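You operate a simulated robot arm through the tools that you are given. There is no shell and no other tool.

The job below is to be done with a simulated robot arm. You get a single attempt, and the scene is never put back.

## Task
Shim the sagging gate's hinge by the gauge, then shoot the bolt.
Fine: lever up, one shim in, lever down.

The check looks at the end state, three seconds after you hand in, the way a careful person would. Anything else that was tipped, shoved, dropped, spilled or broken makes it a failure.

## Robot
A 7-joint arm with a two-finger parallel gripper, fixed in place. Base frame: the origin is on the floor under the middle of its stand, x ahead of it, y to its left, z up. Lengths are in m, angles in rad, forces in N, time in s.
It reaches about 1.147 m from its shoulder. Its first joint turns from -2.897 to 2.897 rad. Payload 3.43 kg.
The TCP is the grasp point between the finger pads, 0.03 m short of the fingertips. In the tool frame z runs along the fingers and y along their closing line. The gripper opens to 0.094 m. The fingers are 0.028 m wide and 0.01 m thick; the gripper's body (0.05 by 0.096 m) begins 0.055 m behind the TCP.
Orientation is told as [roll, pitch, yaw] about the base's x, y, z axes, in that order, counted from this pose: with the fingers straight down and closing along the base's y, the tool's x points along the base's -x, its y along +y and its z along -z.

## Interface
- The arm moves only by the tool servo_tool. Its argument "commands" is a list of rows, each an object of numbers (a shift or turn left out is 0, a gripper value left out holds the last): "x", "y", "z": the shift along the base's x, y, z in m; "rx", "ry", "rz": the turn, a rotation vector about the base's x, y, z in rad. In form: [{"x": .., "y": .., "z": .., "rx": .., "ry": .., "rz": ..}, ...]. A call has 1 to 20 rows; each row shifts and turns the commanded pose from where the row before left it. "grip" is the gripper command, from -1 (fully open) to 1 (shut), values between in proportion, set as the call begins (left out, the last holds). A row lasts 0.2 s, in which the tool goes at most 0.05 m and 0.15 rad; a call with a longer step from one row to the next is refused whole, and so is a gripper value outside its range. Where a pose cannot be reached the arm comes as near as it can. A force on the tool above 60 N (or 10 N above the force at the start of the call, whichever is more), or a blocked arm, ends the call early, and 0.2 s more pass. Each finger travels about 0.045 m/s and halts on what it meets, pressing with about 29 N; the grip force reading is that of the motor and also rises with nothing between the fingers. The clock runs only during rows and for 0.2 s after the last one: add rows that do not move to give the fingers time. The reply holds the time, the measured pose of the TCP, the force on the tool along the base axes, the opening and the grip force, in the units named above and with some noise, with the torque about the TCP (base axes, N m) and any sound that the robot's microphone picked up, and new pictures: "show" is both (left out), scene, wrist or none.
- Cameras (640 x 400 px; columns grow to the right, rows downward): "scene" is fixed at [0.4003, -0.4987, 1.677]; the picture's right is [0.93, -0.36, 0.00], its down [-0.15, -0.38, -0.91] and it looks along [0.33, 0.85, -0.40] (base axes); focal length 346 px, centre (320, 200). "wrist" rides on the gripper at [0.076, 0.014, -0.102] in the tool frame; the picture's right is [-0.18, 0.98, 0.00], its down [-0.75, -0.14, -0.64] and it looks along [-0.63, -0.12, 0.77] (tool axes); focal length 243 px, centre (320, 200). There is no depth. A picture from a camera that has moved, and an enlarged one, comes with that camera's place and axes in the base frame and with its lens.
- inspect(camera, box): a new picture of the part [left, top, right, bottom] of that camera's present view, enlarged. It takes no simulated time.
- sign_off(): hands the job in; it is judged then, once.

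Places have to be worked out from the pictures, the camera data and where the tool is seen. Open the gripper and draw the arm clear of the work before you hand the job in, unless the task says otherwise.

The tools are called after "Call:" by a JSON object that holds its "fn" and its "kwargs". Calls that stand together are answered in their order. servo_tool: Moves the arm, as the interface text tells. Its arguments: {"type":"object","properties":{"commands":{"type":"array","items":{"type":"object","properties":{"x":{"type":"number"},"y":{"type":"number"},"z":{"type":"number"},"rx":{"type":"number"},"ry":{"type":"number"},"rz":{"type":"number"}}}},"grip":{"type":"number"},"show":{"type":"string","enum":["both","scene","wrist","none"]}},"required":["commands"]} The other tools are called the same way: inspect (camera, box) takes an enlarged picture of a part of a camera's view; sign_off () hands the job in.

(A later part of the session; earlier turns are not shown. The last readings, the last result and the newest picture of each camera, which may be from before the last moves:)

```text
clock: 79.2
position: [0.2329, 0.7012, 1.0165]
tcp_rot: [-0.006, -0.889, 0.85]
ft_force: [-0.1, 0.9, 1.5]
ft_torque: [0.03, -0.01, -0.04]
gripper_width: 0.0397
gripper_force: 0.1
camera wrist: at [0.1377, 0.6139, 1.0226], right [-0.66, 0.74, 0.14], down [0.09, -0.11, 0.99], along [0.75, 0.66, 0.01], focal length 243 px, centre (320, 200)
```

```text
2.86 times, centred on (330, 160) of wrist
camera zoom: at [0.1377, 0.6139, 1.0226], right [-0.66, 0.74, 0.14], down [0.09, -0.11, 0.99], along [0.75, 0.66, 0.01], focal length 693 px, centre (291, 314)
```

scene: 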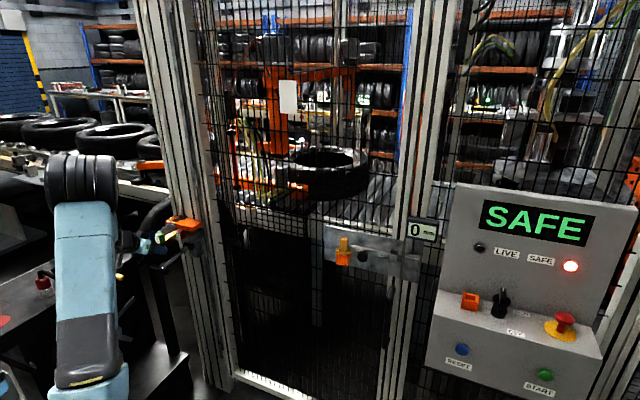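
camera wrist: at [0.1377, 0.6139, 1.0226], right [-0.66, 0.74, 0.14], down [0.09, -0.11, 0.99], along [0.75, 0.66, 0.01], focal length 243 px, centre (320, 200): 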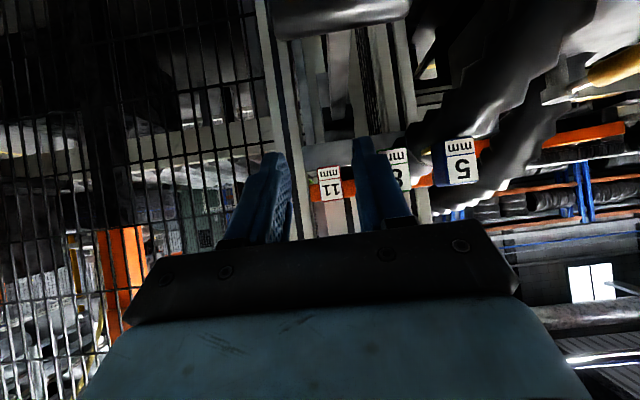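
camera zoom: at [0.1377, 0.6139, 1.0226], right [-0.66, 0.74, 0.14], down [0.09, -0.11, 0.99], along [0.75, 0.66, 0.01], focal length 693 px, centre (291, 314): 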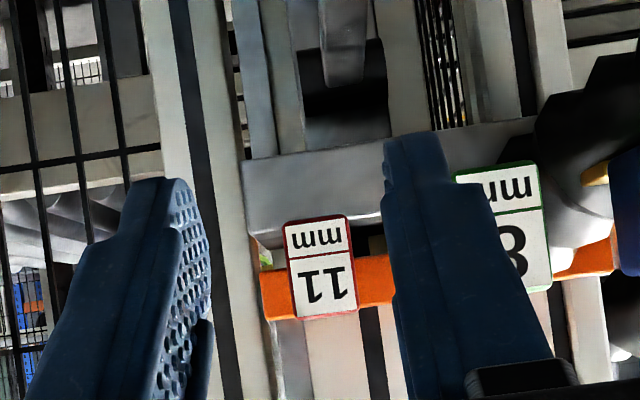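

Shim 11 is in; 8 and 5 untouched. Analysis of the side loads shows the gate normal is really 45°, so I'll correct yaw to 0.785, close the fist, and position above the raised T-bar to push it down.

Call:
{"fn": "servo_tool", "kwargs": {"commands": [{"rz": -0.064, "x": -0.008, "y": 0.008}, {"x": -0.008, "y": 0.008, "rx": -0.092, "ry": 0.092}, {"rx": -0.092, "ry": 0.092, "z": -0.012}, {"rx": -0.092, "ry": 0.092, "z": -0.012}, {}], "grip": 1.0, "show": "wrist"}}

Call:
{"fn": "inspect", "kwargs": {"camera": "wrist", "box": [230, 40, 430, 230]}}

```text
clock: 80.4
position: [0.2168, 0.7154, 0.9945]
tcp_rot: [-0.006, -0.497, 0.786]
ft_force: [-0.1, -0.1, 0.2]
ft_torque: [0.0, -0.01, 0.0]
gripper_width: 0.0003
gripper_force: 29.0
camera wrist: at [0.1248, 0.6444, 1.0479], right [-0.58, 0.81, 0.08], down [0.35, 0.16, 0.92], along [0.74, 0.56, -0.37], focal length 243 px, centre (320, 200)
```

wrist: 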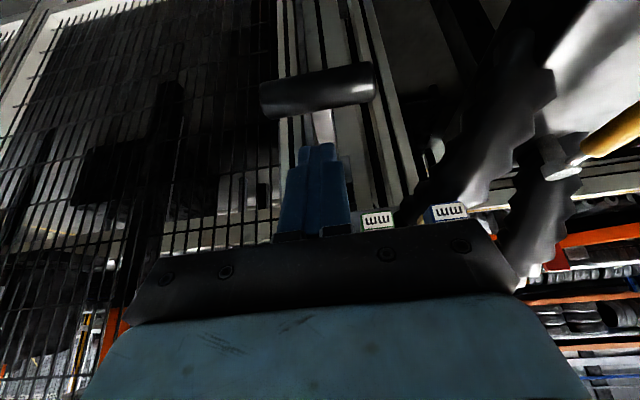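

```text
2.11 times, centred on (330, 135) of wrist
camera zoom: at [0.1248, 0.6444, 1.0479], right [-0.58, 0.81, 0.08], down [0.35, 0.16, 0.92], along [0.74, 0.56, -0.37], focal length 511 px, centre (299, 337)
```

zoom: 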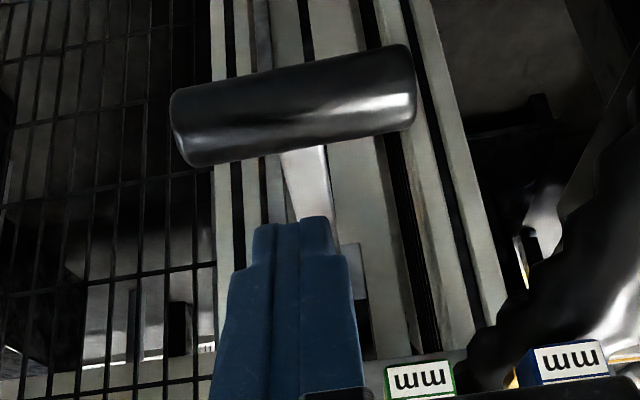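

Fist is centred above the T-bar (lever at ~80°). Push it down along its arc, rotating the fist to follow.

Call:
{"fn": "servo_tool", "kwargs": {"commands": [{"x": 0.0027, "y": 0.0027, "z": -0.03}, {"x": 0.0027, "y": 0.0027, "z": -0.03}, {"z": -0.0154, "rx": 0.0707, "ry": -0.0707}, {"x": 0.004, "y": 0.004, "z": -0.02115, "rx": 0.053, "ry": -0.053}, {"x": 0.004, "y": 0.004, "z": -0.02115, "rx": 0.053, "ry": -0.053}], "show": "both"}}

Call:
{"fn": "inspect", "kwargs": {"camera": "scene", "box": [130, 200, 230, 300]}}

Call:
{"fn": "inspect", "kwargs": {"camera": "scene", "box": [390, 200, 450, 280]}}

```text
clock: 81.6
position: [0.2312, 0.7278, 0.8757]
tcp_rot: [-0.006, -0.748, 0.782]
ft_force: [0.5, -0.1, 0.4]
ft_torque: [0.01, 0.01, -0.02]
gripper_width: 0.0
gripper_force: 29.6
camera wrist: at [0.1326, 0.6498, 0.9002], right [-0.6, 0.79, 0.12], down [0.18, -0.02, 0.98], along [0.78, 0.61, -0.13], focal length 243 px, centre (320, 200)
```

scene: 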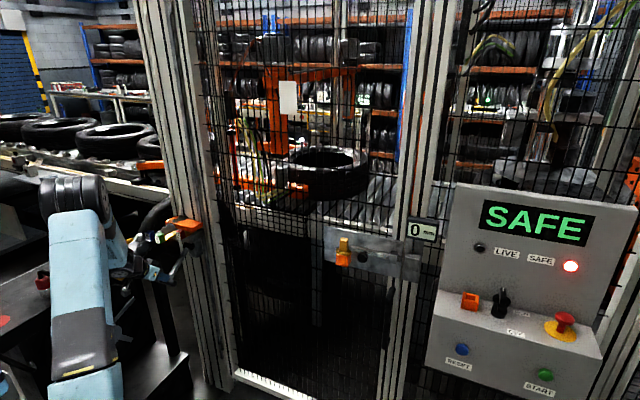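
wrist: 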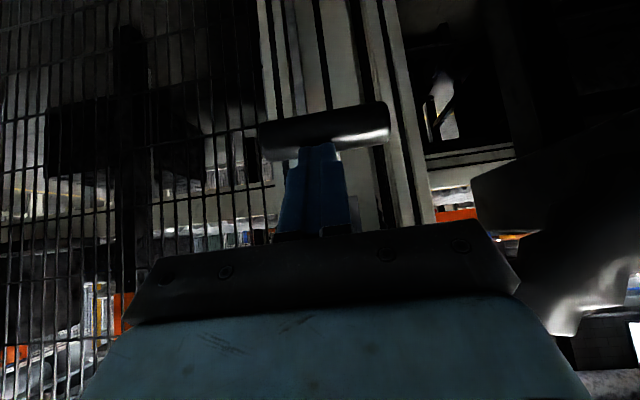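

```text
4.00 times, centred on (180, 250) of scene
camera zoom: at [0.4003, -0.4987, 1.677], right [0.93, -0.36, 0.0], down [-0.15, -0.38, -0.91], along [0.33, 0.85, -0.4], focal length 1383 px, centre (880, 0)
```

zoom: 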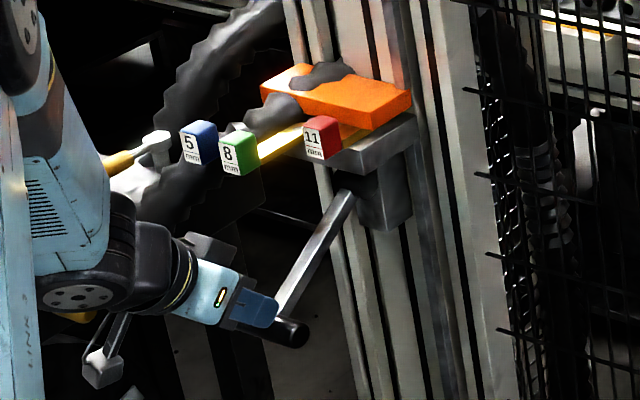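

```text
5.00 times, centred on (420, 240) of scene
camera zoom: at [0.4003, -0.4987, 1.677], right [0.93, -0.36, 0.0], down [-0.15, -0.38, -0.91], along [0.33, 0.85, -0.4], focal length 1729 px, centre (-180, 0)
```

zoom: 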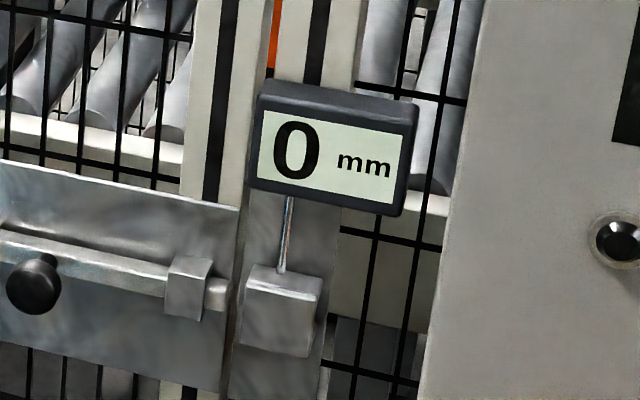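

Gauge stays at 0 with the pad now resting on the 11 mm shim; lever is coming down freely. Continue along the arc.

Call:
{"fn": "servo_tool", "kwargs": {"commands": [{"x": 0.0076, "y": 0.0076, "z": -0.01875, "rx": 0.053, "ry": -0.053}, {"x": 0.0076, "y": 0.0076, "z": -0.01875, "rx": 0.053, "ry": -0.053}, {"x": 0.0105, "y": 0.0105, "z": -0.01525, "rx": 0.053, "ry": -0.053}, {"x": 0.0105, "y": 0.0105, "z": -0.01525, "rx": 0.053, "ry": -0.053}], "show": "both"}}

Call:
{"fn": "inspect", "kwargs": {"camera": "scene", "box": [130, 200, 230, 300]}}

```text
clock: 82.6
position: [0.2683, 0.7649, 0.8054]
tcp_rot: [-0.005, -1.049, 0.788]
ft_force: [-0.4, 0.2, 0.2]
ft_torque: [-0.01, -0.02, -0.01]
gripper_width: 0.0001
gripper_force: 29.1
camera wrist: at [0.1672, 0.6853, 0.7922], right [-0.63, 0.76, 0.16], down [-0.03, -0.23, 0.97], along [0.78, 0.61, 0.16], focal length 243 px, centre (320, 200)
```

scene: 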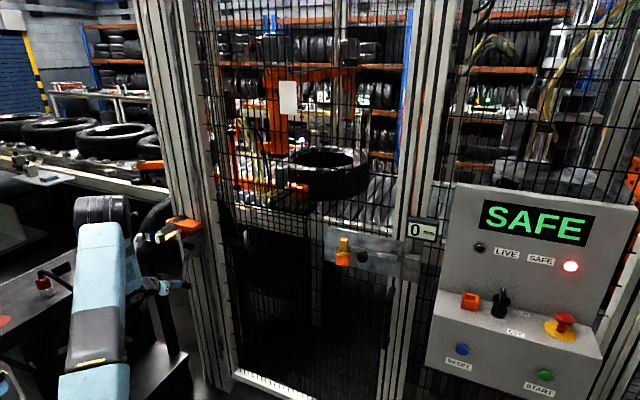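
wrist: 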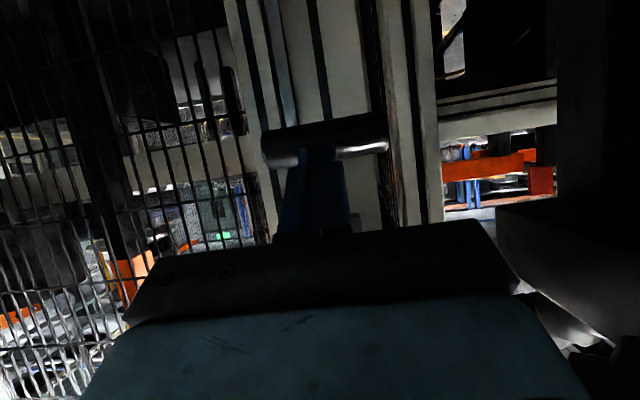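

```text
4.00 times, centred on (180, 250) of scene
camera zoom: at [0.4003, -0.4987, 1.677], right [0.93, -0.36, 0.0], down [-0.15, -0.38, -0.91], along [0.33, 0.85, -0.4], focal length 1383 px, centre (880, 0)
```

zoom: 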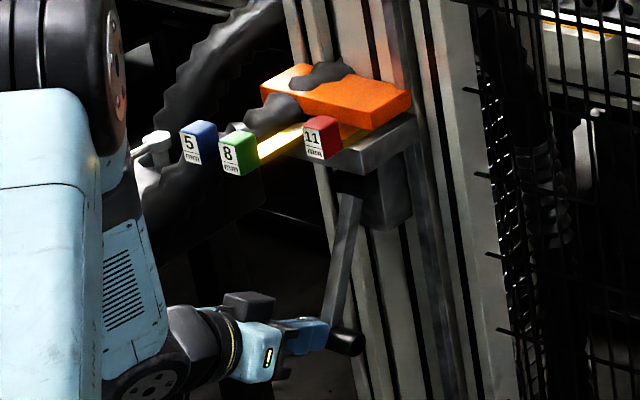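

Lever is at ~25°. Continue to fully down.

Call:
{"fn": "servo_tool", "kwargs": {"commands": [{"x": 0.0127, "y": 0.0127, "z": -0.01065, "rx": 0.053, "ry": -0.053}, {"x": 0.0127, "y": 0.0127, "z": -0.01065, "rx": 0.053, "ry": -0.053}, {"x": 0.014, "y": 0.014, "z": -0.0056, "rx": 0.053, "ry": -0.053}, {"x": 0.014, "y": 0.014, "z": -0.0056, "rx": 0.053, "ry": -0.053}], "show": "both"}}

Call:
{"fn": "inspect", "kwargs": {"camera": "scene", "box": [130, 200, 230, 300]}}

```text
clock: 83.6
position: [0.3107, 0.8113, 0.7765]
tcp_rot: [-0.009, -1.325, 0.79]
ft_force: [-15.5, -36.9, 19.3]
ft_torque: [0.16, -0.23, -0.32]
gripper_width: 0.0002
gripper_force: 29.0
stopped in row 4: the force on the tool passed its limit at 96 N (the readings are from after the stop); the commanded pose is now the measured one
camera wrist: at [0.2181, 0.7377, 0.7284], right [-0.66, 0.73, 0.18], down [-0.21, -0.41, 0.89], along [0.72, 0.55, 0.43], focal length 243 px, centre (320, 200)
```

scene: 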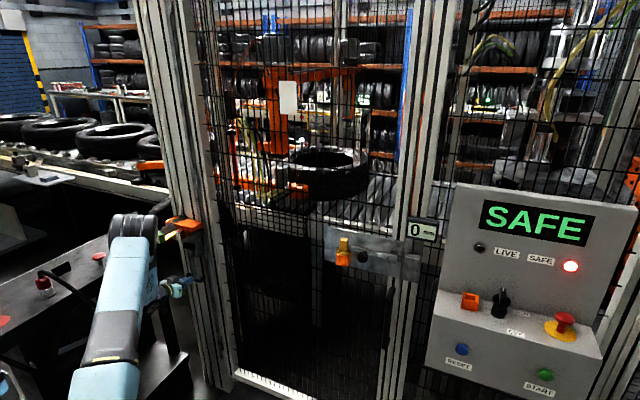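
wrist: 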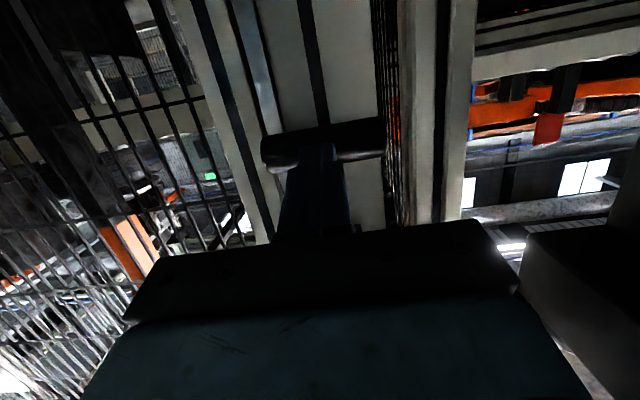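

```text
4.00 times, centred on (180, 250) of scene
camera zoom: at [0.4003, -0.4987, 1.677], right [0.93, -0.36, 0.0], down [-0.15, -0.38, -0.91], along [0.33, 0.85, -0.4], focal length 1383 px, centre (880, 0)
```

zoom: 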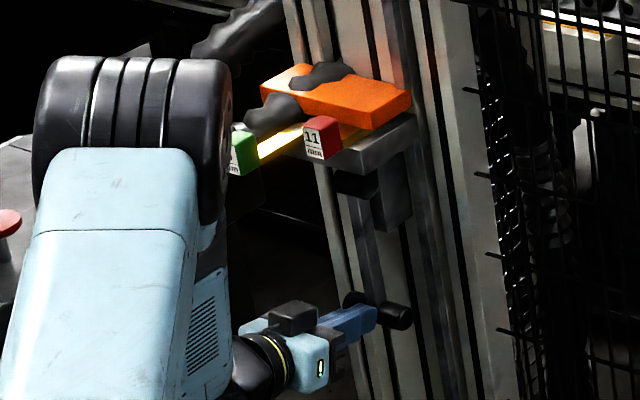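

The lever is back at its original down position against its stop. Back off and verify.

Call:
{"fn": "servo_tool", "kwargs": {"commands": [{"x": -0.02, "y": -0.02}, {"x": -0.033, "y": -0.033}, {"x": -0.033, "y": -0.033}, {"x": -0.033, "y": -0.033, "z": 0.01}, {}], "show": "both"}}

Call:
{"fn": "inspect", "kwargs": {"camera": "scene", "box": [130, 200, 230, 300]}}

Call:
{"fn": "inspect", "kwargs": {"camera": "scene", "box": [320, 200, 450, 290]}}

```text
clock: 84.8
position: [0.1967, 0.6929, 0.7864]
tcp_rot: [-0.008, -1.325, 0.79]
ft_force: [0.4, 0.1, 0.0]
ft_torque: [0.02, -0.03, 0.01]
gripper_width: 0.0
gripper_force: 28.5
camera wrist: at [0.1018, 0.619, 0.738], right [-0.66, 0.73, 0.18], down [-0.21, -0.41, 0.89], along [0.72, 0.55, 0.43], focal length 243 px, centre (320, 200)
```

scene: 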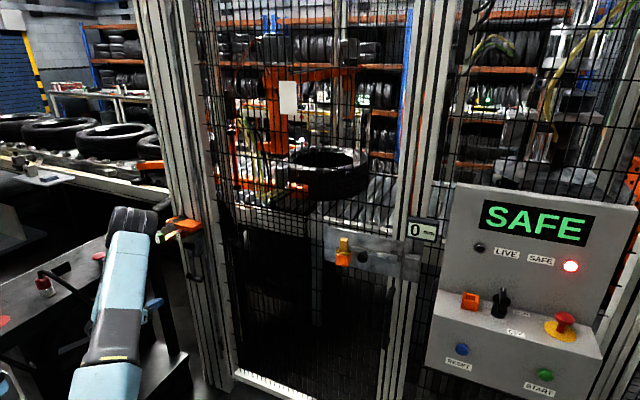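
wrist: 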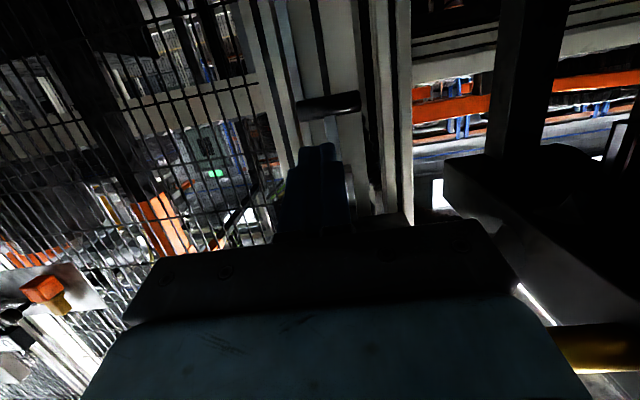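

```text
4.00 times, centred on (180, 250) of scene
camera zoom: at [0.4003, -0.4987, 1.677], right [0.93, -0.36, 0.0], down [-0.15, -0.38, -0.91], along [0.33, 0.85, -0.4], focal length 1383 px, centre (880, 0)
```

zoom: 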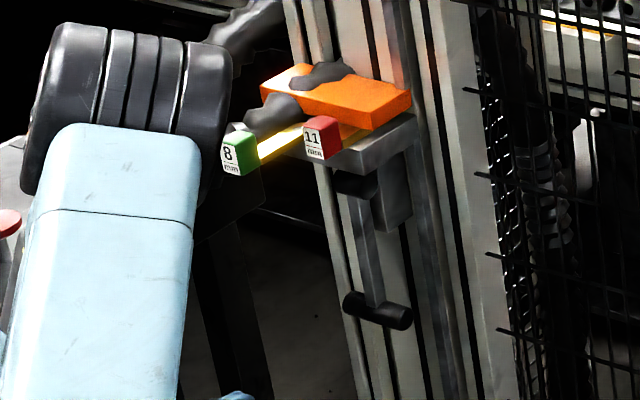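

```text
4.44 times, centred on (385, 245) of scene
camera zoom: at [0.4003, -0.4987, 1.677], right [0.93, -0.36, 0.0], down [-0.15, -0.38, -0.91], along [0.33, 0.85, -0.4], focal length 1537 px, centre (31, 0)
```

zoom: 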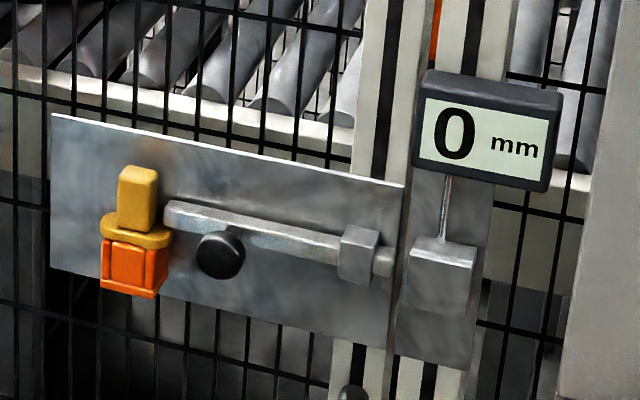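

Lever down, gauge 0 mm, shim 11 in, shims 5 and 8 untouched. Now raise and travel to the latch for the bolt.

Call:
{"fn": "servo_tool", "kwargs": {"commands": [{"x": -0.01, "y": -0.01, "z": 0.035, "rx": -0.0636, "ry": 0.0636}, {"x": -0.01, "y": -0.01, "z": 0.04, "rx": -0.0636, "ry": 0.0636}, {"z": 0.04, "rx": -0.0636, "ry": 0.0636}, {"z": 0.04, "rx": -0.0636, "ry": 0.0636}, {"z": 0.04, "rx": -0.0636, "ry": 0.0636}, {"z": 0.04, "rx": -0.0636, "ry": 0.0636}, {"z": 0.04, "rx": -0.0636, "ry": 0.0636}, {"z": 0.04, "rx": -0.0636, "ry": 0.0636}, {"x": 0.02, "y": -0.02}], "show": "both"}}

```text
clock: 86.8
position: [0.1953, 0.6542, 1.0996]
tcp_rot: [-0.004, -0.606, 0.79]
ft_force: [-0.2, -0.3, -0.7]
ft_torque: [0.02, -0.01, -0.01]
gripper_width: 0.0
gripper_force: 28.6
camera wrist: at [0.1, 0.5783, 1.1416], right [-0.59, 0.8, 0.1], down [0.28, 0.08, 0.96], along [0.76, 0.59, -0.27], focal length 243 px, centre (320, 200)
```

scene: 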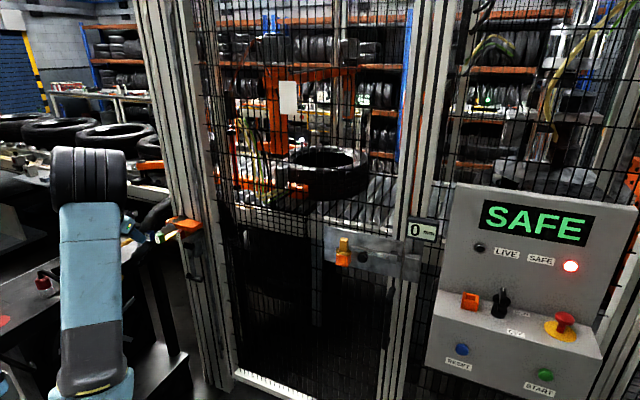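
wrist: 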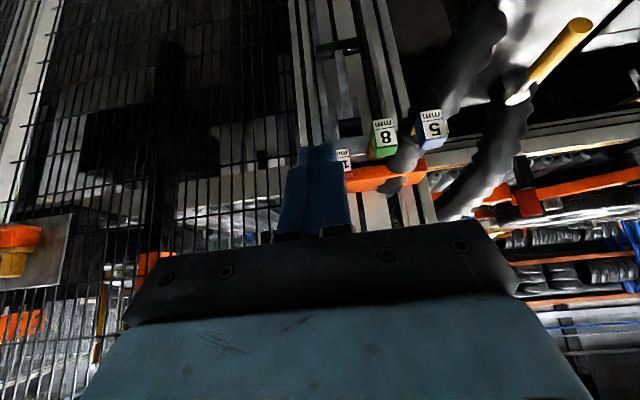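

Travel along the gate to the latch at safe standoff, pre-opening to 55 mm.

Call:
{"fn": "servo_tool", "kwargs": {"commands": [{"x": 0.0346, "y": -0.0346, "z": 0.005}, {"x": 0.0346, "y": -0.0346, "z": 0.005}, {"x": 0.0346, "y": -0.0346, "z": 0.005}, {"x": 0.0346, "y": -0.0346, "z": 0.005}, {"x": 0.0346, "y": -0.0346, "z": 0.005}, {"x": 0.0346, "y": -0.0346, "z": 0.005}, {"x": 0.0346, "y": -0.0346, "z": 0.005}, {"x": 0.0346, "y": -0.0346, "z": 0.005}, {"x": 0.0346, "y": -0.0346, "z": 0.005}, {"x": 0.0346, "y": -0.0346, "z": 0.005}, {"x": 0.0346, "y": -0.0346, "z": 0.005}, {"x": 0.0346, "y": -0.0346, "z": 0.005}, {"x": 0.0346, "y": -0.0346, "z": 0.005}], "grip": -0.17, "show": "both"}}

Call:
{"fn": "inspect", "kwargs": {"camera": "wrist", "box": [230, 80, 410, 230]}}

```text
clock: 89.6
position: [0.6441, 0.2034, 1.1651]
tcp_rot: [-0.006, -0.607, 0.789]
ft_force: [-0.6, 0.6, 0.2]
ft_torque: [-0.04, 0.01, -0.03]
gripper_width: 0.0551
gripper_force: 0.1
camera wrist: at [0.5491, 0.1275, 1.2058], right [-0.59, 0.8, 0.1], down [0.27, 0.08, 0.96], along [0.76, 0.59, -0.27], focal length 243 px, centre (320, 200)
```

scene: 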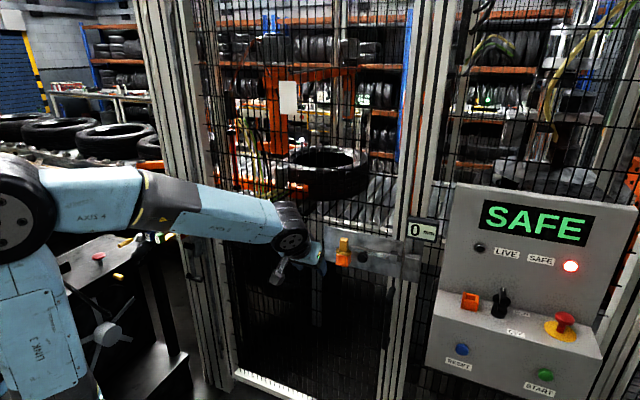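
wrist: 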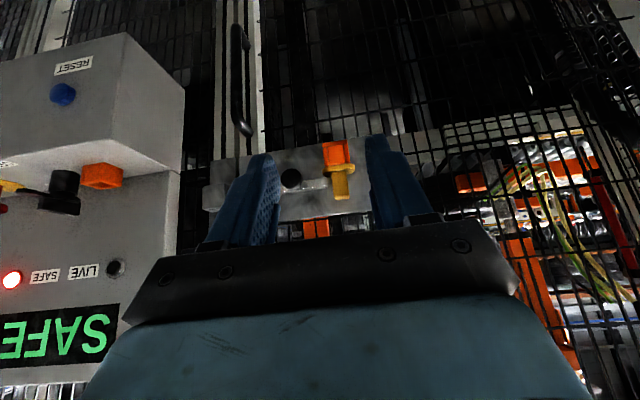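

```text
2.67 times, centred on (320, 155) of wrist
camera zoom: at [0.5491, 0.1275, 1.2058], right [-0.59, 0.8, 0.1], down [0.27, 0.08, 0.96], along [0.76, 0.59, -0.27], focal length 647 px, centre (320, 320)
```

zoom: 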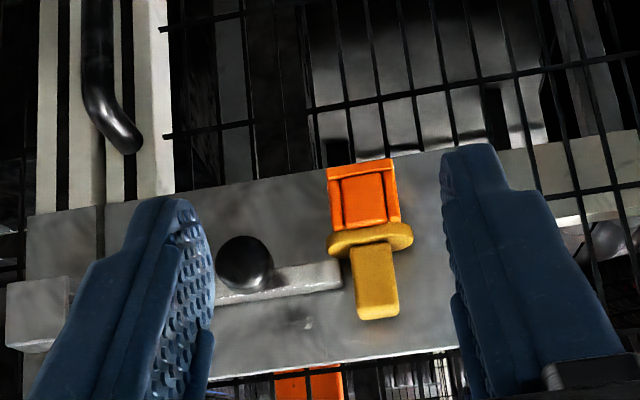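

Knob is at about N=0.838, G=0.382, z=1.064, with ~32 mm free to the key holder. Align in front of it with more tilt.

Call:
{"fn": "servo_tool", "kwargs": {"commands": [{"x": 0.0378, "y": 0.0046, "z": -0.022, "rx": 0.0707, "ry": -0.0707}, {"x": 0.0378, "y": 0.0046, "z": -0.022, "rx": 0.0707, "ry": -0.0707}, {"x": 0.0378, "y": 0.0046, "z": -0.022, "rx": 0.0707, "ry": -0.0707}, {}], "show": "both"}}

Call:
{"fn": "inspect", "kwargs": {"camera": "wrist", "box": [230, 80, 410, 230]}}

```text
clock: 90.6
position: [0.7592, 0.2175, 1.0998]
tcp_rot: [-0.007, -0.908, 0.785]
ft_force: [0.2, 0.3, 0.5]
ft_torque: [-0.02, -0.01, 0.0]
gripper_width: 0.0553
gripper_force: 0.0
camera wrist: at [0.6579, 0.137, 1.1029], right [-0.61, 0.78, 0.14], down [0.07, -0.13, 0.99], along [0.79, 0.62, 0.03], focal length 243 px, centre (320, 200)
```

scene: 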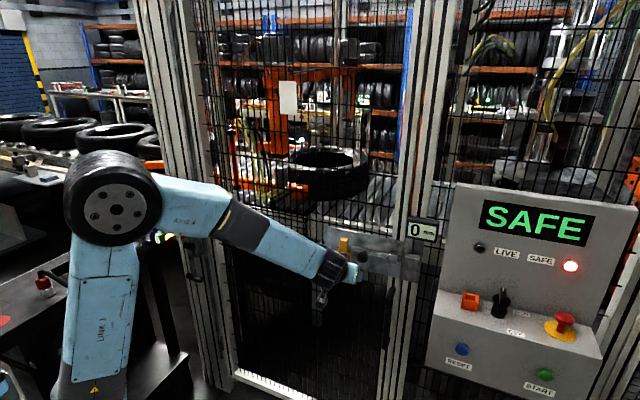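
wrist: 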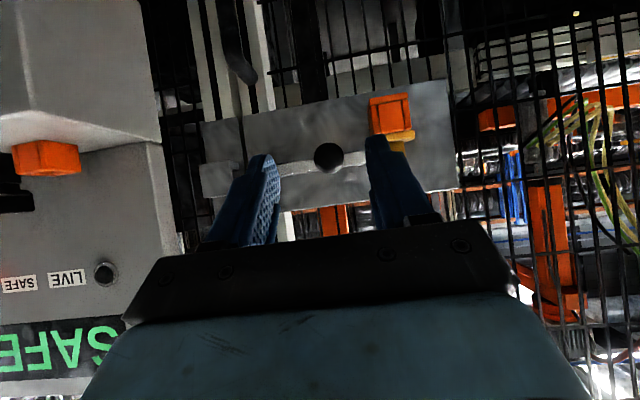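

```text
2.67 times, centred on (320, 155) of wrist
camera zoom: at [0.6579, 0.137, 1.1029], right [-0.61, 0.78, 0.14], down [0.07, -0.13, 0.99], along [0.79, 0.62, 0.03], focal length 647 px, centre (320, 320)
```

zoom: 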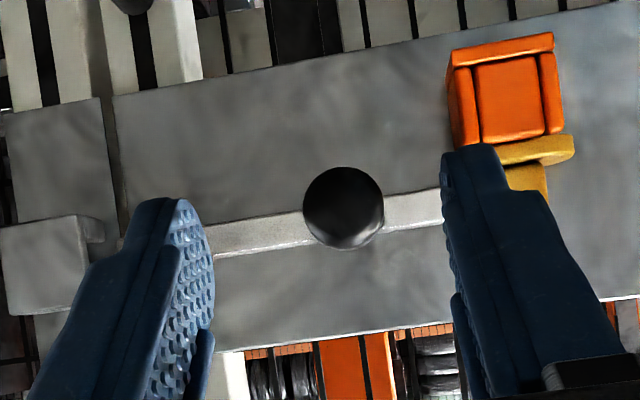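

Knob is centred between the open fingers. Move in so the fingers straddle the knob, clear of key holder and plate.

Call:
{"fn": "servo_tool", "kwargs": {"commands": [{"x": 0.0304, "y": 0.0296, "z": -0.0087}, {"x": 0.0304, "y": 0.0296, "z": -0.0087}, {"x": 0.0304, "y": 0.0296, "z": -0.0087}, {}], "show": "both"}}

Call:
{"fn": "inspect", "kwargs": {"camera": "wrist", "box": [230, 80, 410, 230]}}

Call:
{"fn": "inspect", "kwargs": {"camera": "scene", "box": [310, 200, 450, 300]}}

```text
clock: 91.6
position: [0.8505, 0.3047, 1.0746]
tcp_rot: [-0.007, -0.906, 0.787]
ft_force: [-0.1, 0.5, -0.2]
ft_torque: [0.0, 0.03, 0.0]
gripper_width: 0.055
gripper_force: 0.0
camera wrist: at [0.7493, 0.2245, 1.0776], right [-0.61, 0.78, 0.14], down [0.07, -0.13, 0.99], along [0.79, 0.62, 0.02], focal length 243 px, centre (320, 200)
```

scene: 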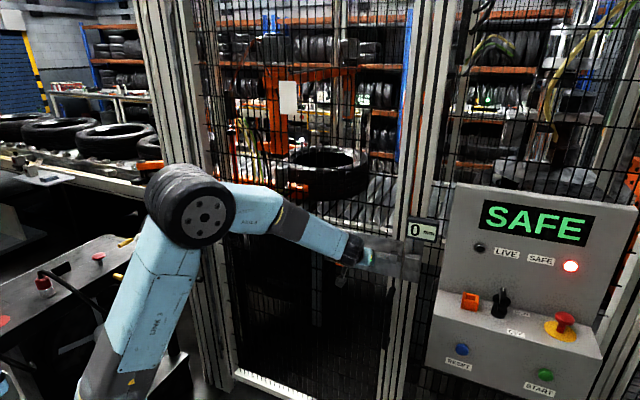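
wrist: 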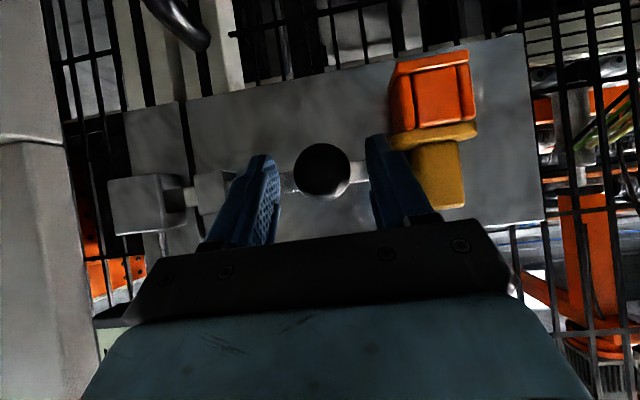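

```text
2.67 times, centred on (320, 155) of wrist
camera zoom: at [0.7493, 0.2245, 1.0776], right [-0.61, 0.78, 0.14], down [0.07, -0.13, 0.99], along [0.79, 0.62, 0.02], focal length 647 px, centre (320, 320)
```

zoom: 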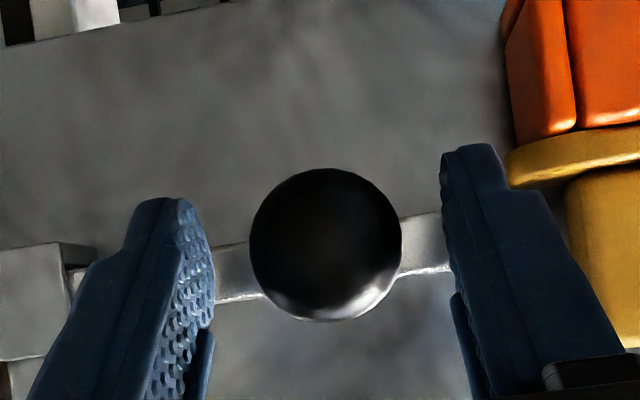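

```text
4.00 times, centred on (380, 250) of scene
camera zoom: at [0.4003, -0.4987, 1.677], right [0.93, -0.36, 0.0], down [-0.15, -0.38, -0.91], along [0.33, 0.85, -0.4], focal length 1383 px, centre (80, 0)
```

zoom: 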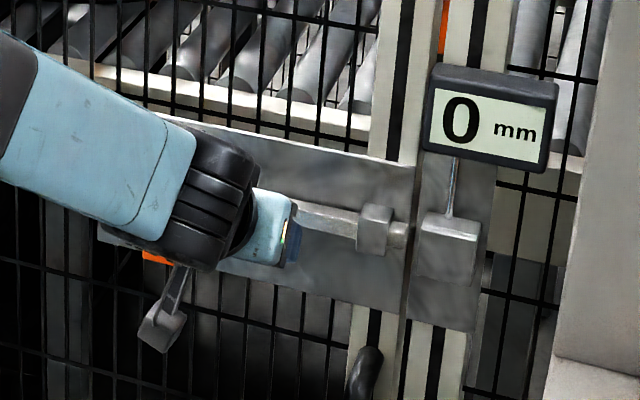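

Fingers straddle the knob with clearance from the key. Close on the knob and slide the bolt toward the keeper (+g).

Call:
{"fn": "servo_tool", "kwargs": {"commands": [{}, {}, {}], "grip": 1.0, "show": "none"}}

Call:
{"fn": "servo_tool", "kwargs": {"commands": [{"x": 0.0035, "y": -0.0035}, {"x": 0.005, "y": -0.005}, {"x": 0.005, "y": -0.005}, {}], "show": "scene"}}

Call:
{"fn": "inspect", "kwargs": {"camera": "scene", "box": [310, 200, 450, 300]}}

```text
clock: 92.4
position: [0.8504, 0.3048, 1.0734]
tcp_rot: [-0.006, -0.906, 0.788]
ft_force: [-0.1, 1.2, 0.5]
ft_torque: [0.06, -0.01, 0.0]
gripper_width: 0.0331
gripper_force: 43.7
```

```text
clock: 93.4
position: [0.8624, 0.2911, 1.0739]
tcp_rot: [-0.007, -0.908, 0.788]
ft_force: [-5.9, -5.9, -0.5]
ft_torque: [0.06, 0.0, -0.01]
gripper_width: 0.0332
gripper_force: 45.1
```

scene: 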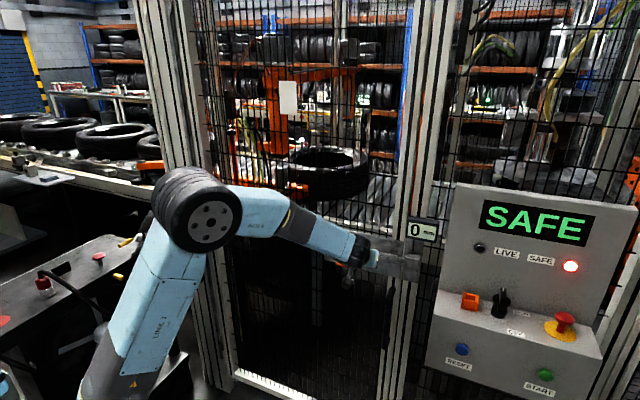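

```text
4.00 times, centred on (380, 250) of scene
camera zoom: at [0.4003, -0.4987, 1.677], right [0.93, -0.36, 0.0], down [-0.15, -0.38, -0.91], along [0.33, 0.85, -0.4], focal length 1383 px, centre (80, 0)
```

zoom: 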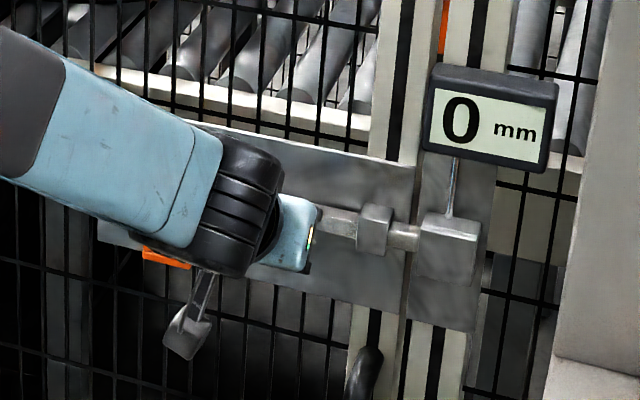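

The bolt is moving and its tip is just entering the keeper. Continue pushing.

Call:
{"fn": "servo_tool", "kwargs": {"commands": [{"x": 0.005, "y": -0.005}, {"x": 0.005, "y": -0.005}, {"x": 0.005, "y": -0.005}, {"x": 0.005, "y": -0.005}, {}], "show": "none"}}

Call:
{"fn": "inspect", "kwargs": {"camera": "scene", "box": [310, 200, 450, 300]}}

Call:
{"fn": "inspect", "kwargs": {"camera": "wrist", "box": [180, 60, 420, 230]}}

```text
clock: 94.6
position: [0.8818, 0.2735, 1.0743]
tcp_rot: [-0.007, -0.907, 0.79]
ft_force: [-9.1, 2.5, 12.1]
ft_torque: [0.31, -0.13, 0.33]
gripper_width: 0.0327
gripper_force: 44.5
```

```text
4.00 times, centred on (380, 250) of scene
camera zoom: at [0.4003, -0.4987, 1.677], right [0.93, -0.36, 0.0], down [-0.15, -0.38, -0.91], along [0.33, 0.85, -0.4], focal length 1383 px, centre (80, 0)
```

zoom: 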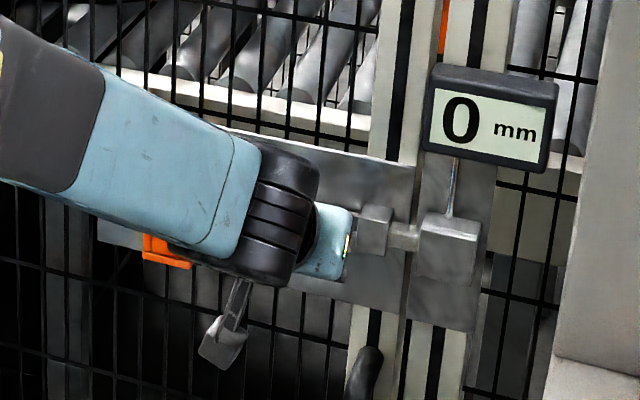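

```text
2.35 times, centred on (300, 145) of wrist
camera zoom: at [0.7808, 0.1929, 1.0774], right [-0.62, 0.78, 0.14], down [0.07, -0.13, 0.99], along [0.79, 0.62, 0.03], focal length 571 px, centre (367, 329)
```

zoom: 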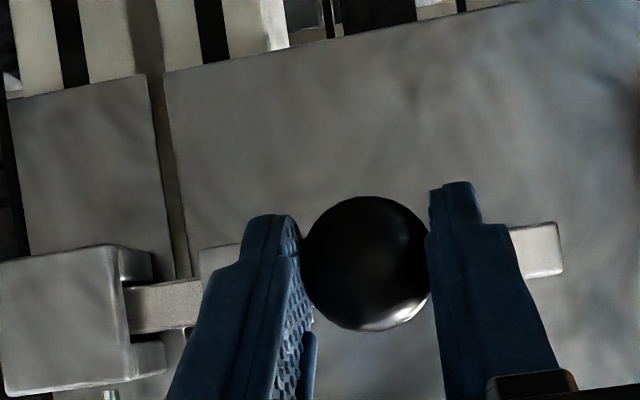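

The bolt is ~25 mm into the keeper, but the leading finger is about to meet the guide block. I'll release, back off, and push the rest with the closed fist from behind the knob.

Call:
{"fn": "servo_tool", "kwargs": {"commands": [{}, {}], "grip": 0.149, "show": "none"}}

Call:
{"fn": "servo_tool", "kwargs": {"commands": [{"x": -0.0283, "y": -0.0283}, {"x": -0.0283, "y": -0.0283}, {}], "show": "none"}}

Call:
{"fn": "servo_tool", "kwargs": {"commands": [{"x": -0.0125, "y": 0.0125}, {"x": -0.0125, "y": 0.0125}, {}], "grip": 1.0, "show": "wrist"}}

Call:
{"fn": "inspect", "kwargs": {"camera": "wrist", "box": [180, 60, 420, 230]}}

Call:
{"fn": "inspect", "kwargs": {"camera": "scene", "box": [310, 200, 450, 300]}}

```text
clock: 95.2
position: [0.8835, 0.272, 1.072]
tcp_rot: [-0.006, -0.907, 0.786]
ft_force: [-0.5, -0.1, 0.2]
ft_torque: [0.0, 0.0, -0.03]
gripper_width: 0.04
gripper_force: 0.0
```

```text
clock: 96.0
position: [0.8252, 0.215, 1.0722]
tcp_rot: [-0.007, -0.906, 0.788]
ft_force: [-0.1, 0.2, -1.0]
ft_torque: [-0.02, 0.0, -0.01]
gripper_width: 0.04
gripper_force: 0.1
```

```text
clock: 96.8
position: [0.801, 0.2398, 1.0713]
tcp_rot: [-0.007, -0.909, 0.79]
ft_force: [-0.3, 0.1, -0.5]
ft_torque: [0.0, 0.03, 0.0]
gripper_width: 0.0001
gripper_force: 26.7
camera wrist: at [0.7, 0.1603, 1.0763], right [-0.61, 0.78, 0.14], down [0.07, -0.13, 0.99], along [0.79, 0.62, 0.02], focal length 243 px, centre (320, 200)
```

wrist: 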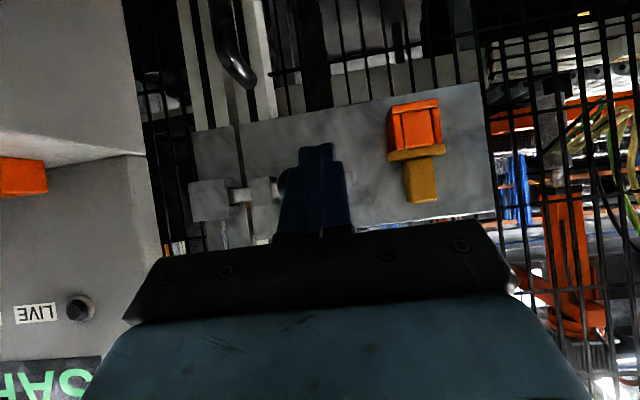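

```text
2.35 times, centred on (300, 145) of wrist
camera zoom: at [0.7, 0.1603, 1.0763], right [-0.61, 0.78, 0.14], down [0.07, -0.13, 0.99], along [0.79, 0.62, 0.02], focal length 571 px, centre (367, 329)
```

zoom: 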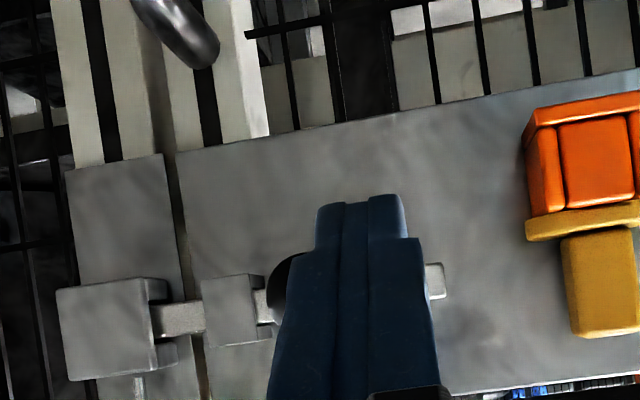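

```text
4.00 times, centred on (380, 250) of scene
camera zoom: at [0.4003, -0.4987, 1.677], right [0.93, -0.36, 0.0], down [-0.15, -0.38, -0.91], along [0.33, 0.85, -0.4], focal length 1383 px, centre (80, 0)
```

zoom: 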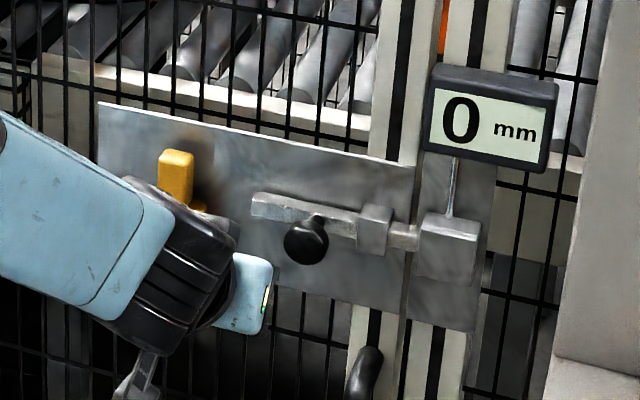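

Knob is now free to its right with the fist just behind it. Move in beside the knob and push until the bolt seats.

Call:
{"fn": "servo_tool", "kwargs": {"commands": [{"x": 0.0304, "y": 0.0304, "z": 0.001}, {"x": 0.0304, "y": 0.0304, "z": 0.001}, {}], "show": "none"}}

Call:
{"fn": "servo_tool", "kwargs": {"commands": [{"x": 0.005, "y": -0.005}, {"x": 0.005, "y": -0.005}, {"x": 0.0035, "y": -0.0035}, {"x": 0.0035, "y": -0.0035}, {"x": 0.0035, "y": -0.0035}, {"x": 0.0035, "y": -0.0035}, {"x": 0.0035, "y": -0.0035}], "show": "wrist"}}

Call:
{"fn": "inspect", "kwargs": {"camera": "scene", "box": [310, 200, 450, 300]}}

Call:
{"fn": "inspect", "kwargs": {"camera": "wrist", "box": [180, 60, 420, 230]}}

```text
clock: 97.6
position: [0.8638, 0.302, 1.0742]
tcp_rot: [-0.006, -0.907, 0.788]
ft_force: [0.0, -0.6, 0.6]
ft_torque: [-0.05, 0.02, 0.03]
gripper_width: 0.0
gripper_force: 28.7
```

```text
clock: 98.4
position: [0.8692, 0.2968, 1.074]
tcp_rot: [0.007, -0.902, 0.799]
ft_force: [-19.4, 3.2, 4.8]
ft_torque: [0.1, 0.08, 0.06]
gripper_width: 0.0001
gripper_force: 29.1
stopped in row 4: the force on the tool passed its limit at 64 N (the readings are from after the stop); the commanded pose is now the measured one
camera wrist: at [0.7701, 0.2149, 1.0777], right [-0.63, 0.76, 0.15], down [0.08, -0.13, 0.99], along [0.77, 0.63, 0.02], focal length 243 px, centre (320, 200)
```

wrist: 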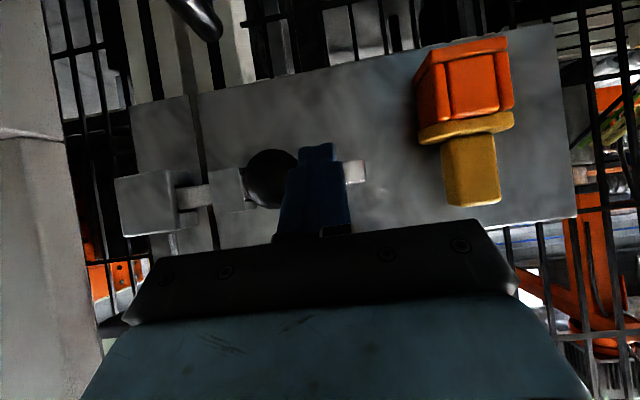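

```text
4.00 times, centred on (380, 250) of scene
camera zoom: at [0.4003, -0.4987, 1.677], right [0.93, -0.36, 0.0], down [-0.15, -0.38, -0.91], along [0.33, 0.85, -0.4], focal length 1383 px, centre (80, 0)
```

zoom: 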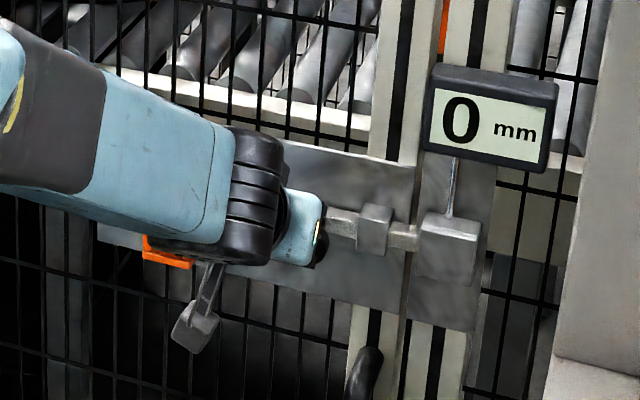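

```text
2.35 times, centred on (300, 145) of wrist
camera zoom: at [0.7701, 0.2149, 1.0777], right [-0.63, 0.76, 0.15], down [0.08, -0.13, 0.99], along [0.77, 0.63, 0.02], focal length 571 px, centre (367, 329)
```

zoom: 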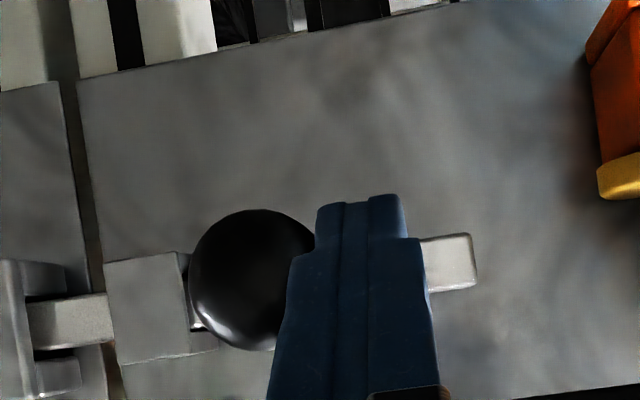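

The bolt is already at its end of travel (64 N stop with no movement). Back off sideways and outward, then inspect the keeper.

Call:
{"fn": "servo_tool", "kwargs": {"commands": [{"x": -0.004, "y": 0.004}, {"x": -0.0283, "y": -0.0283}, {"x": -0.0283, "y": -0.0283}, {"x": -0.0283, "y": -0.0283}, {"x": 0.01, "y": -0.03, "z": 0.03}, {}], "show": "both"}}

Call:
{"fn": "inspect", "kwargs": {"camera": "scene", "box": [340, 210, 450, 290]}}

Call:
{"fn": "inspect", "kwargs": {"camera": "wrist", "box": [200, 60, 420, 230]}}

```text
clock: 99.8
position: [0.7918, 0.18, 1.1052]
tcp_rot: [0.006, -0.903, 0.794]
ft_force: [-0.6, 0.1, 0.6]
ft_torque: [0.0, 0.0, 0.0]
gripper_width: 0.0
gripper_force: 29.1
camera wrist: at [0.6935, 0.0984, 1.1089], right [-0.62, 0.77, 0.15], down [0.08, -0.13, 0.99], along [0.78, 0.63, 0.02], focal length 243 px, centre (320, 200)
```

scene: 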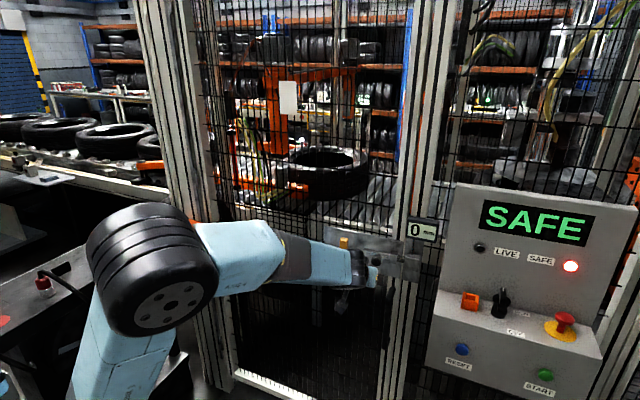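
wrist: 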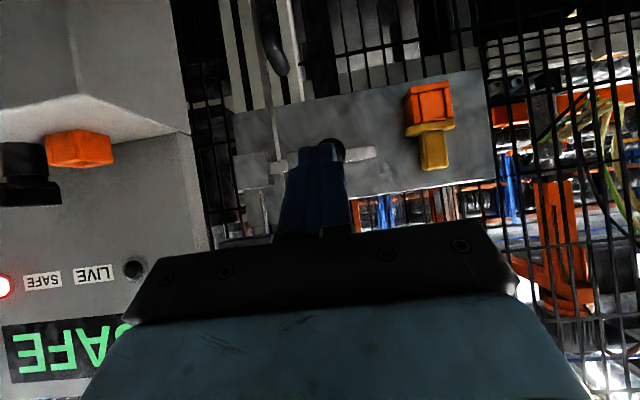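

```text
5.00 times, centred on (395, 250) of scene
camera zoom: at [0.4003, -0.4987, 1.677], right [0.93, -0.36, 0.0], down [-0.15, -0.38, -0.91], along [0.33, 0.85, -0.4], focal length 1729 px, centre (-55, -50)
```

zoom: 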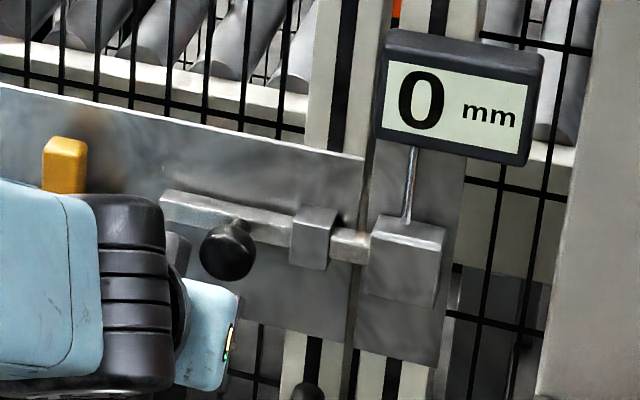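

```text
2.35 times, centred on (310, 145) of wrist
camera zoom: at [0.6935, 0.0984, 1.1089], right [-0.62, 0.77, 0.15], down [0.08, -0.13, 0.99], along [0.78, 0.63, 0.02], focal length 571 px, centre (344, 329)
```

zoom: 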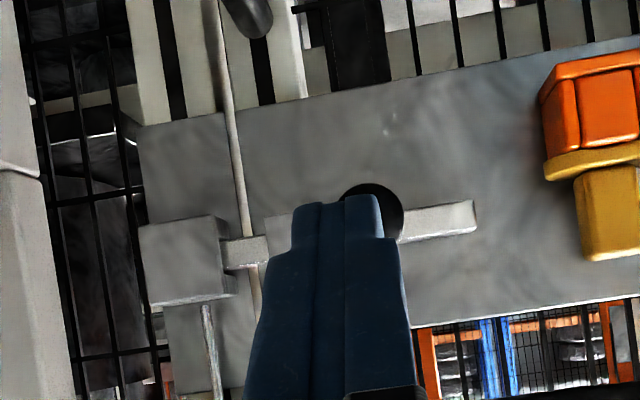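

The bolt is engaged in the keeper, gauge 0 mm, key untouched. Open the gripper and draw the arm clear.

Call:
{"fn": "servo_tool", "kwargs": {"commands": [{"x": -0.028, "y": -0.028, "z": 0.01}, {"x": -0.028, "y": -0.02, "z": 0.0125}, {"x": -0.036, "y": 0.012, "z": 0.0125, "rx": -0.0707, "ry": 0.0707}, {"x": -0.036, "y": 0.02, "z": 0.0125, "rx": -0.0707, "ry": 0.0707}, {"x": -0.036, "y": 0.025, "z": 0.0125, "rx": -0.0707, "ry": 0.0707}, {"x": -0.036, "y": 0.025, "z": 0.0125, "rx": -0.0707, "ry": 0.0707}, {"x": -0.036, "y": 0.025, "z": 0.0125}, {}], "grip": -1.0, "show": "both"}}

Call:
{"fn": "inspect", "kwargs": {"camera": "scene", "box": [320, 200, 450, 290]}}

Call:
{"fn": "inspect", "kwargs": {"camera": "scene", "box": [130, 200, 230, 300]}}

Call:
{"fn": "inspect", "kwargs": {"camera": "wrist", "box": [0, 60, 260, 230]}}

```text
clock: 101.6
position: [0.5551, 0.2435, 1.1879]
tcp_rot: [0.008, -0.505, 0.791]
ft_force: [-0.3, -0.1, 0.2]
ft_torque: [0.04, -0.02, -0.02]
gripper_width: 0.094
gripper_force: 0.1
camera wrist: at [0.4637, 0.1694, 1.2407], right [-0.59, 0.8, 0.1], down [0.35, 0.15, 0.93], along [0.73, 0.58, -0.37], focal length 243 px, centre (320, 200)
```

scene: 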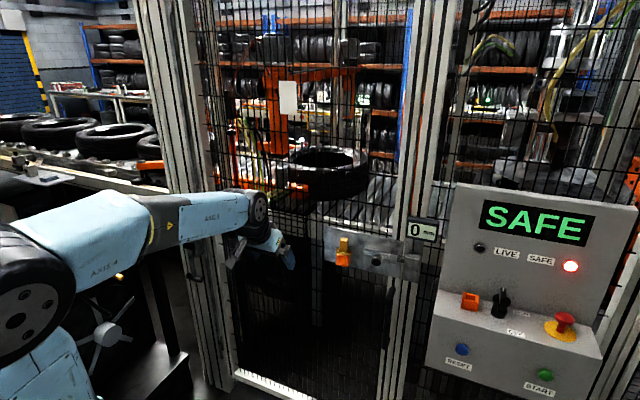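
wrist: 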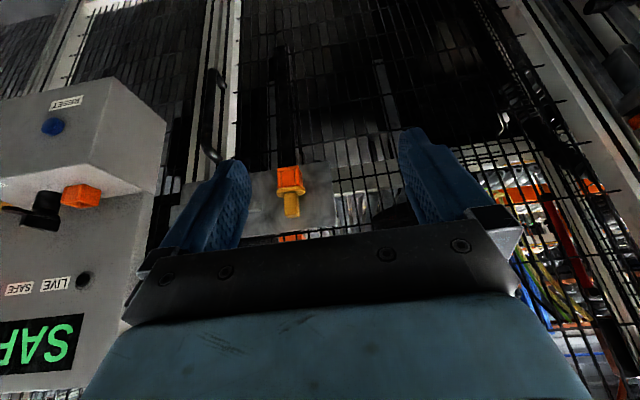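

```text
4.44 times, centred on (385, 245) of scene
camera zoom: at [0.4003, -0.4987, 1.677], right [0.93, -0.36, 0.0], down [-0.15, -0.38, -0.91], along [0.33, 0.85, -0.4], focal length 1537 px, centre (31, 0)
```

zoom: 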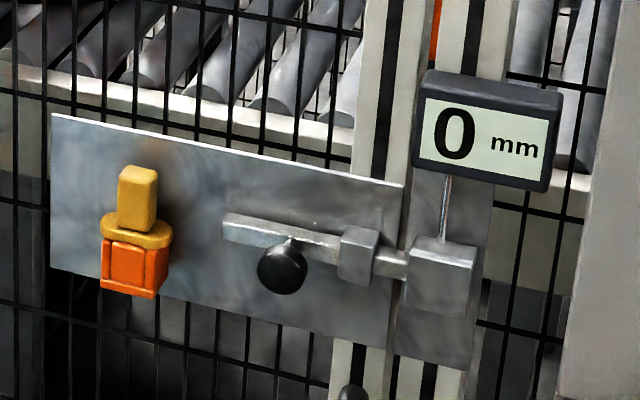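

```text
4.00 times, centred on (180, 250) of scene
camera zoom: at [0.4003, -0.4987, 1.677], right [0.93, -0.36, 0.0], down [-0.15, -0.38, -0.91], along [0.33, 0.85, -0.4], focal length 1383 px, centre (880, 0)
```

zoom: 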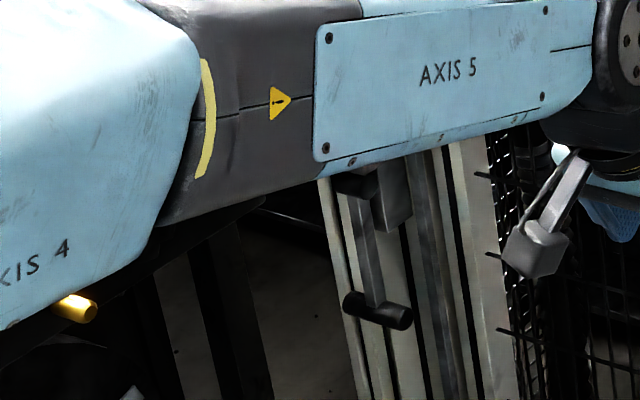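

```text
2.35 times, centred on (130, 145) of wrist
camera zoom: at [0.4637, 0.1694, 1.2407], right [-0.59, 0.8, 0.1], down [0.35, 0.15, 0.93], along [0.73, 0.58, -0.37], focal length 571 px, centre (767, 329)
```

zoom: 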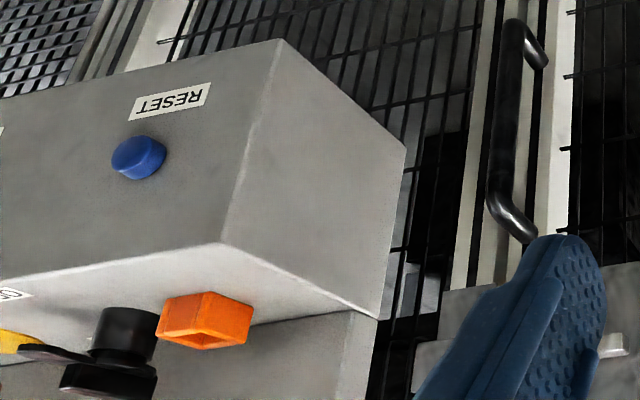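

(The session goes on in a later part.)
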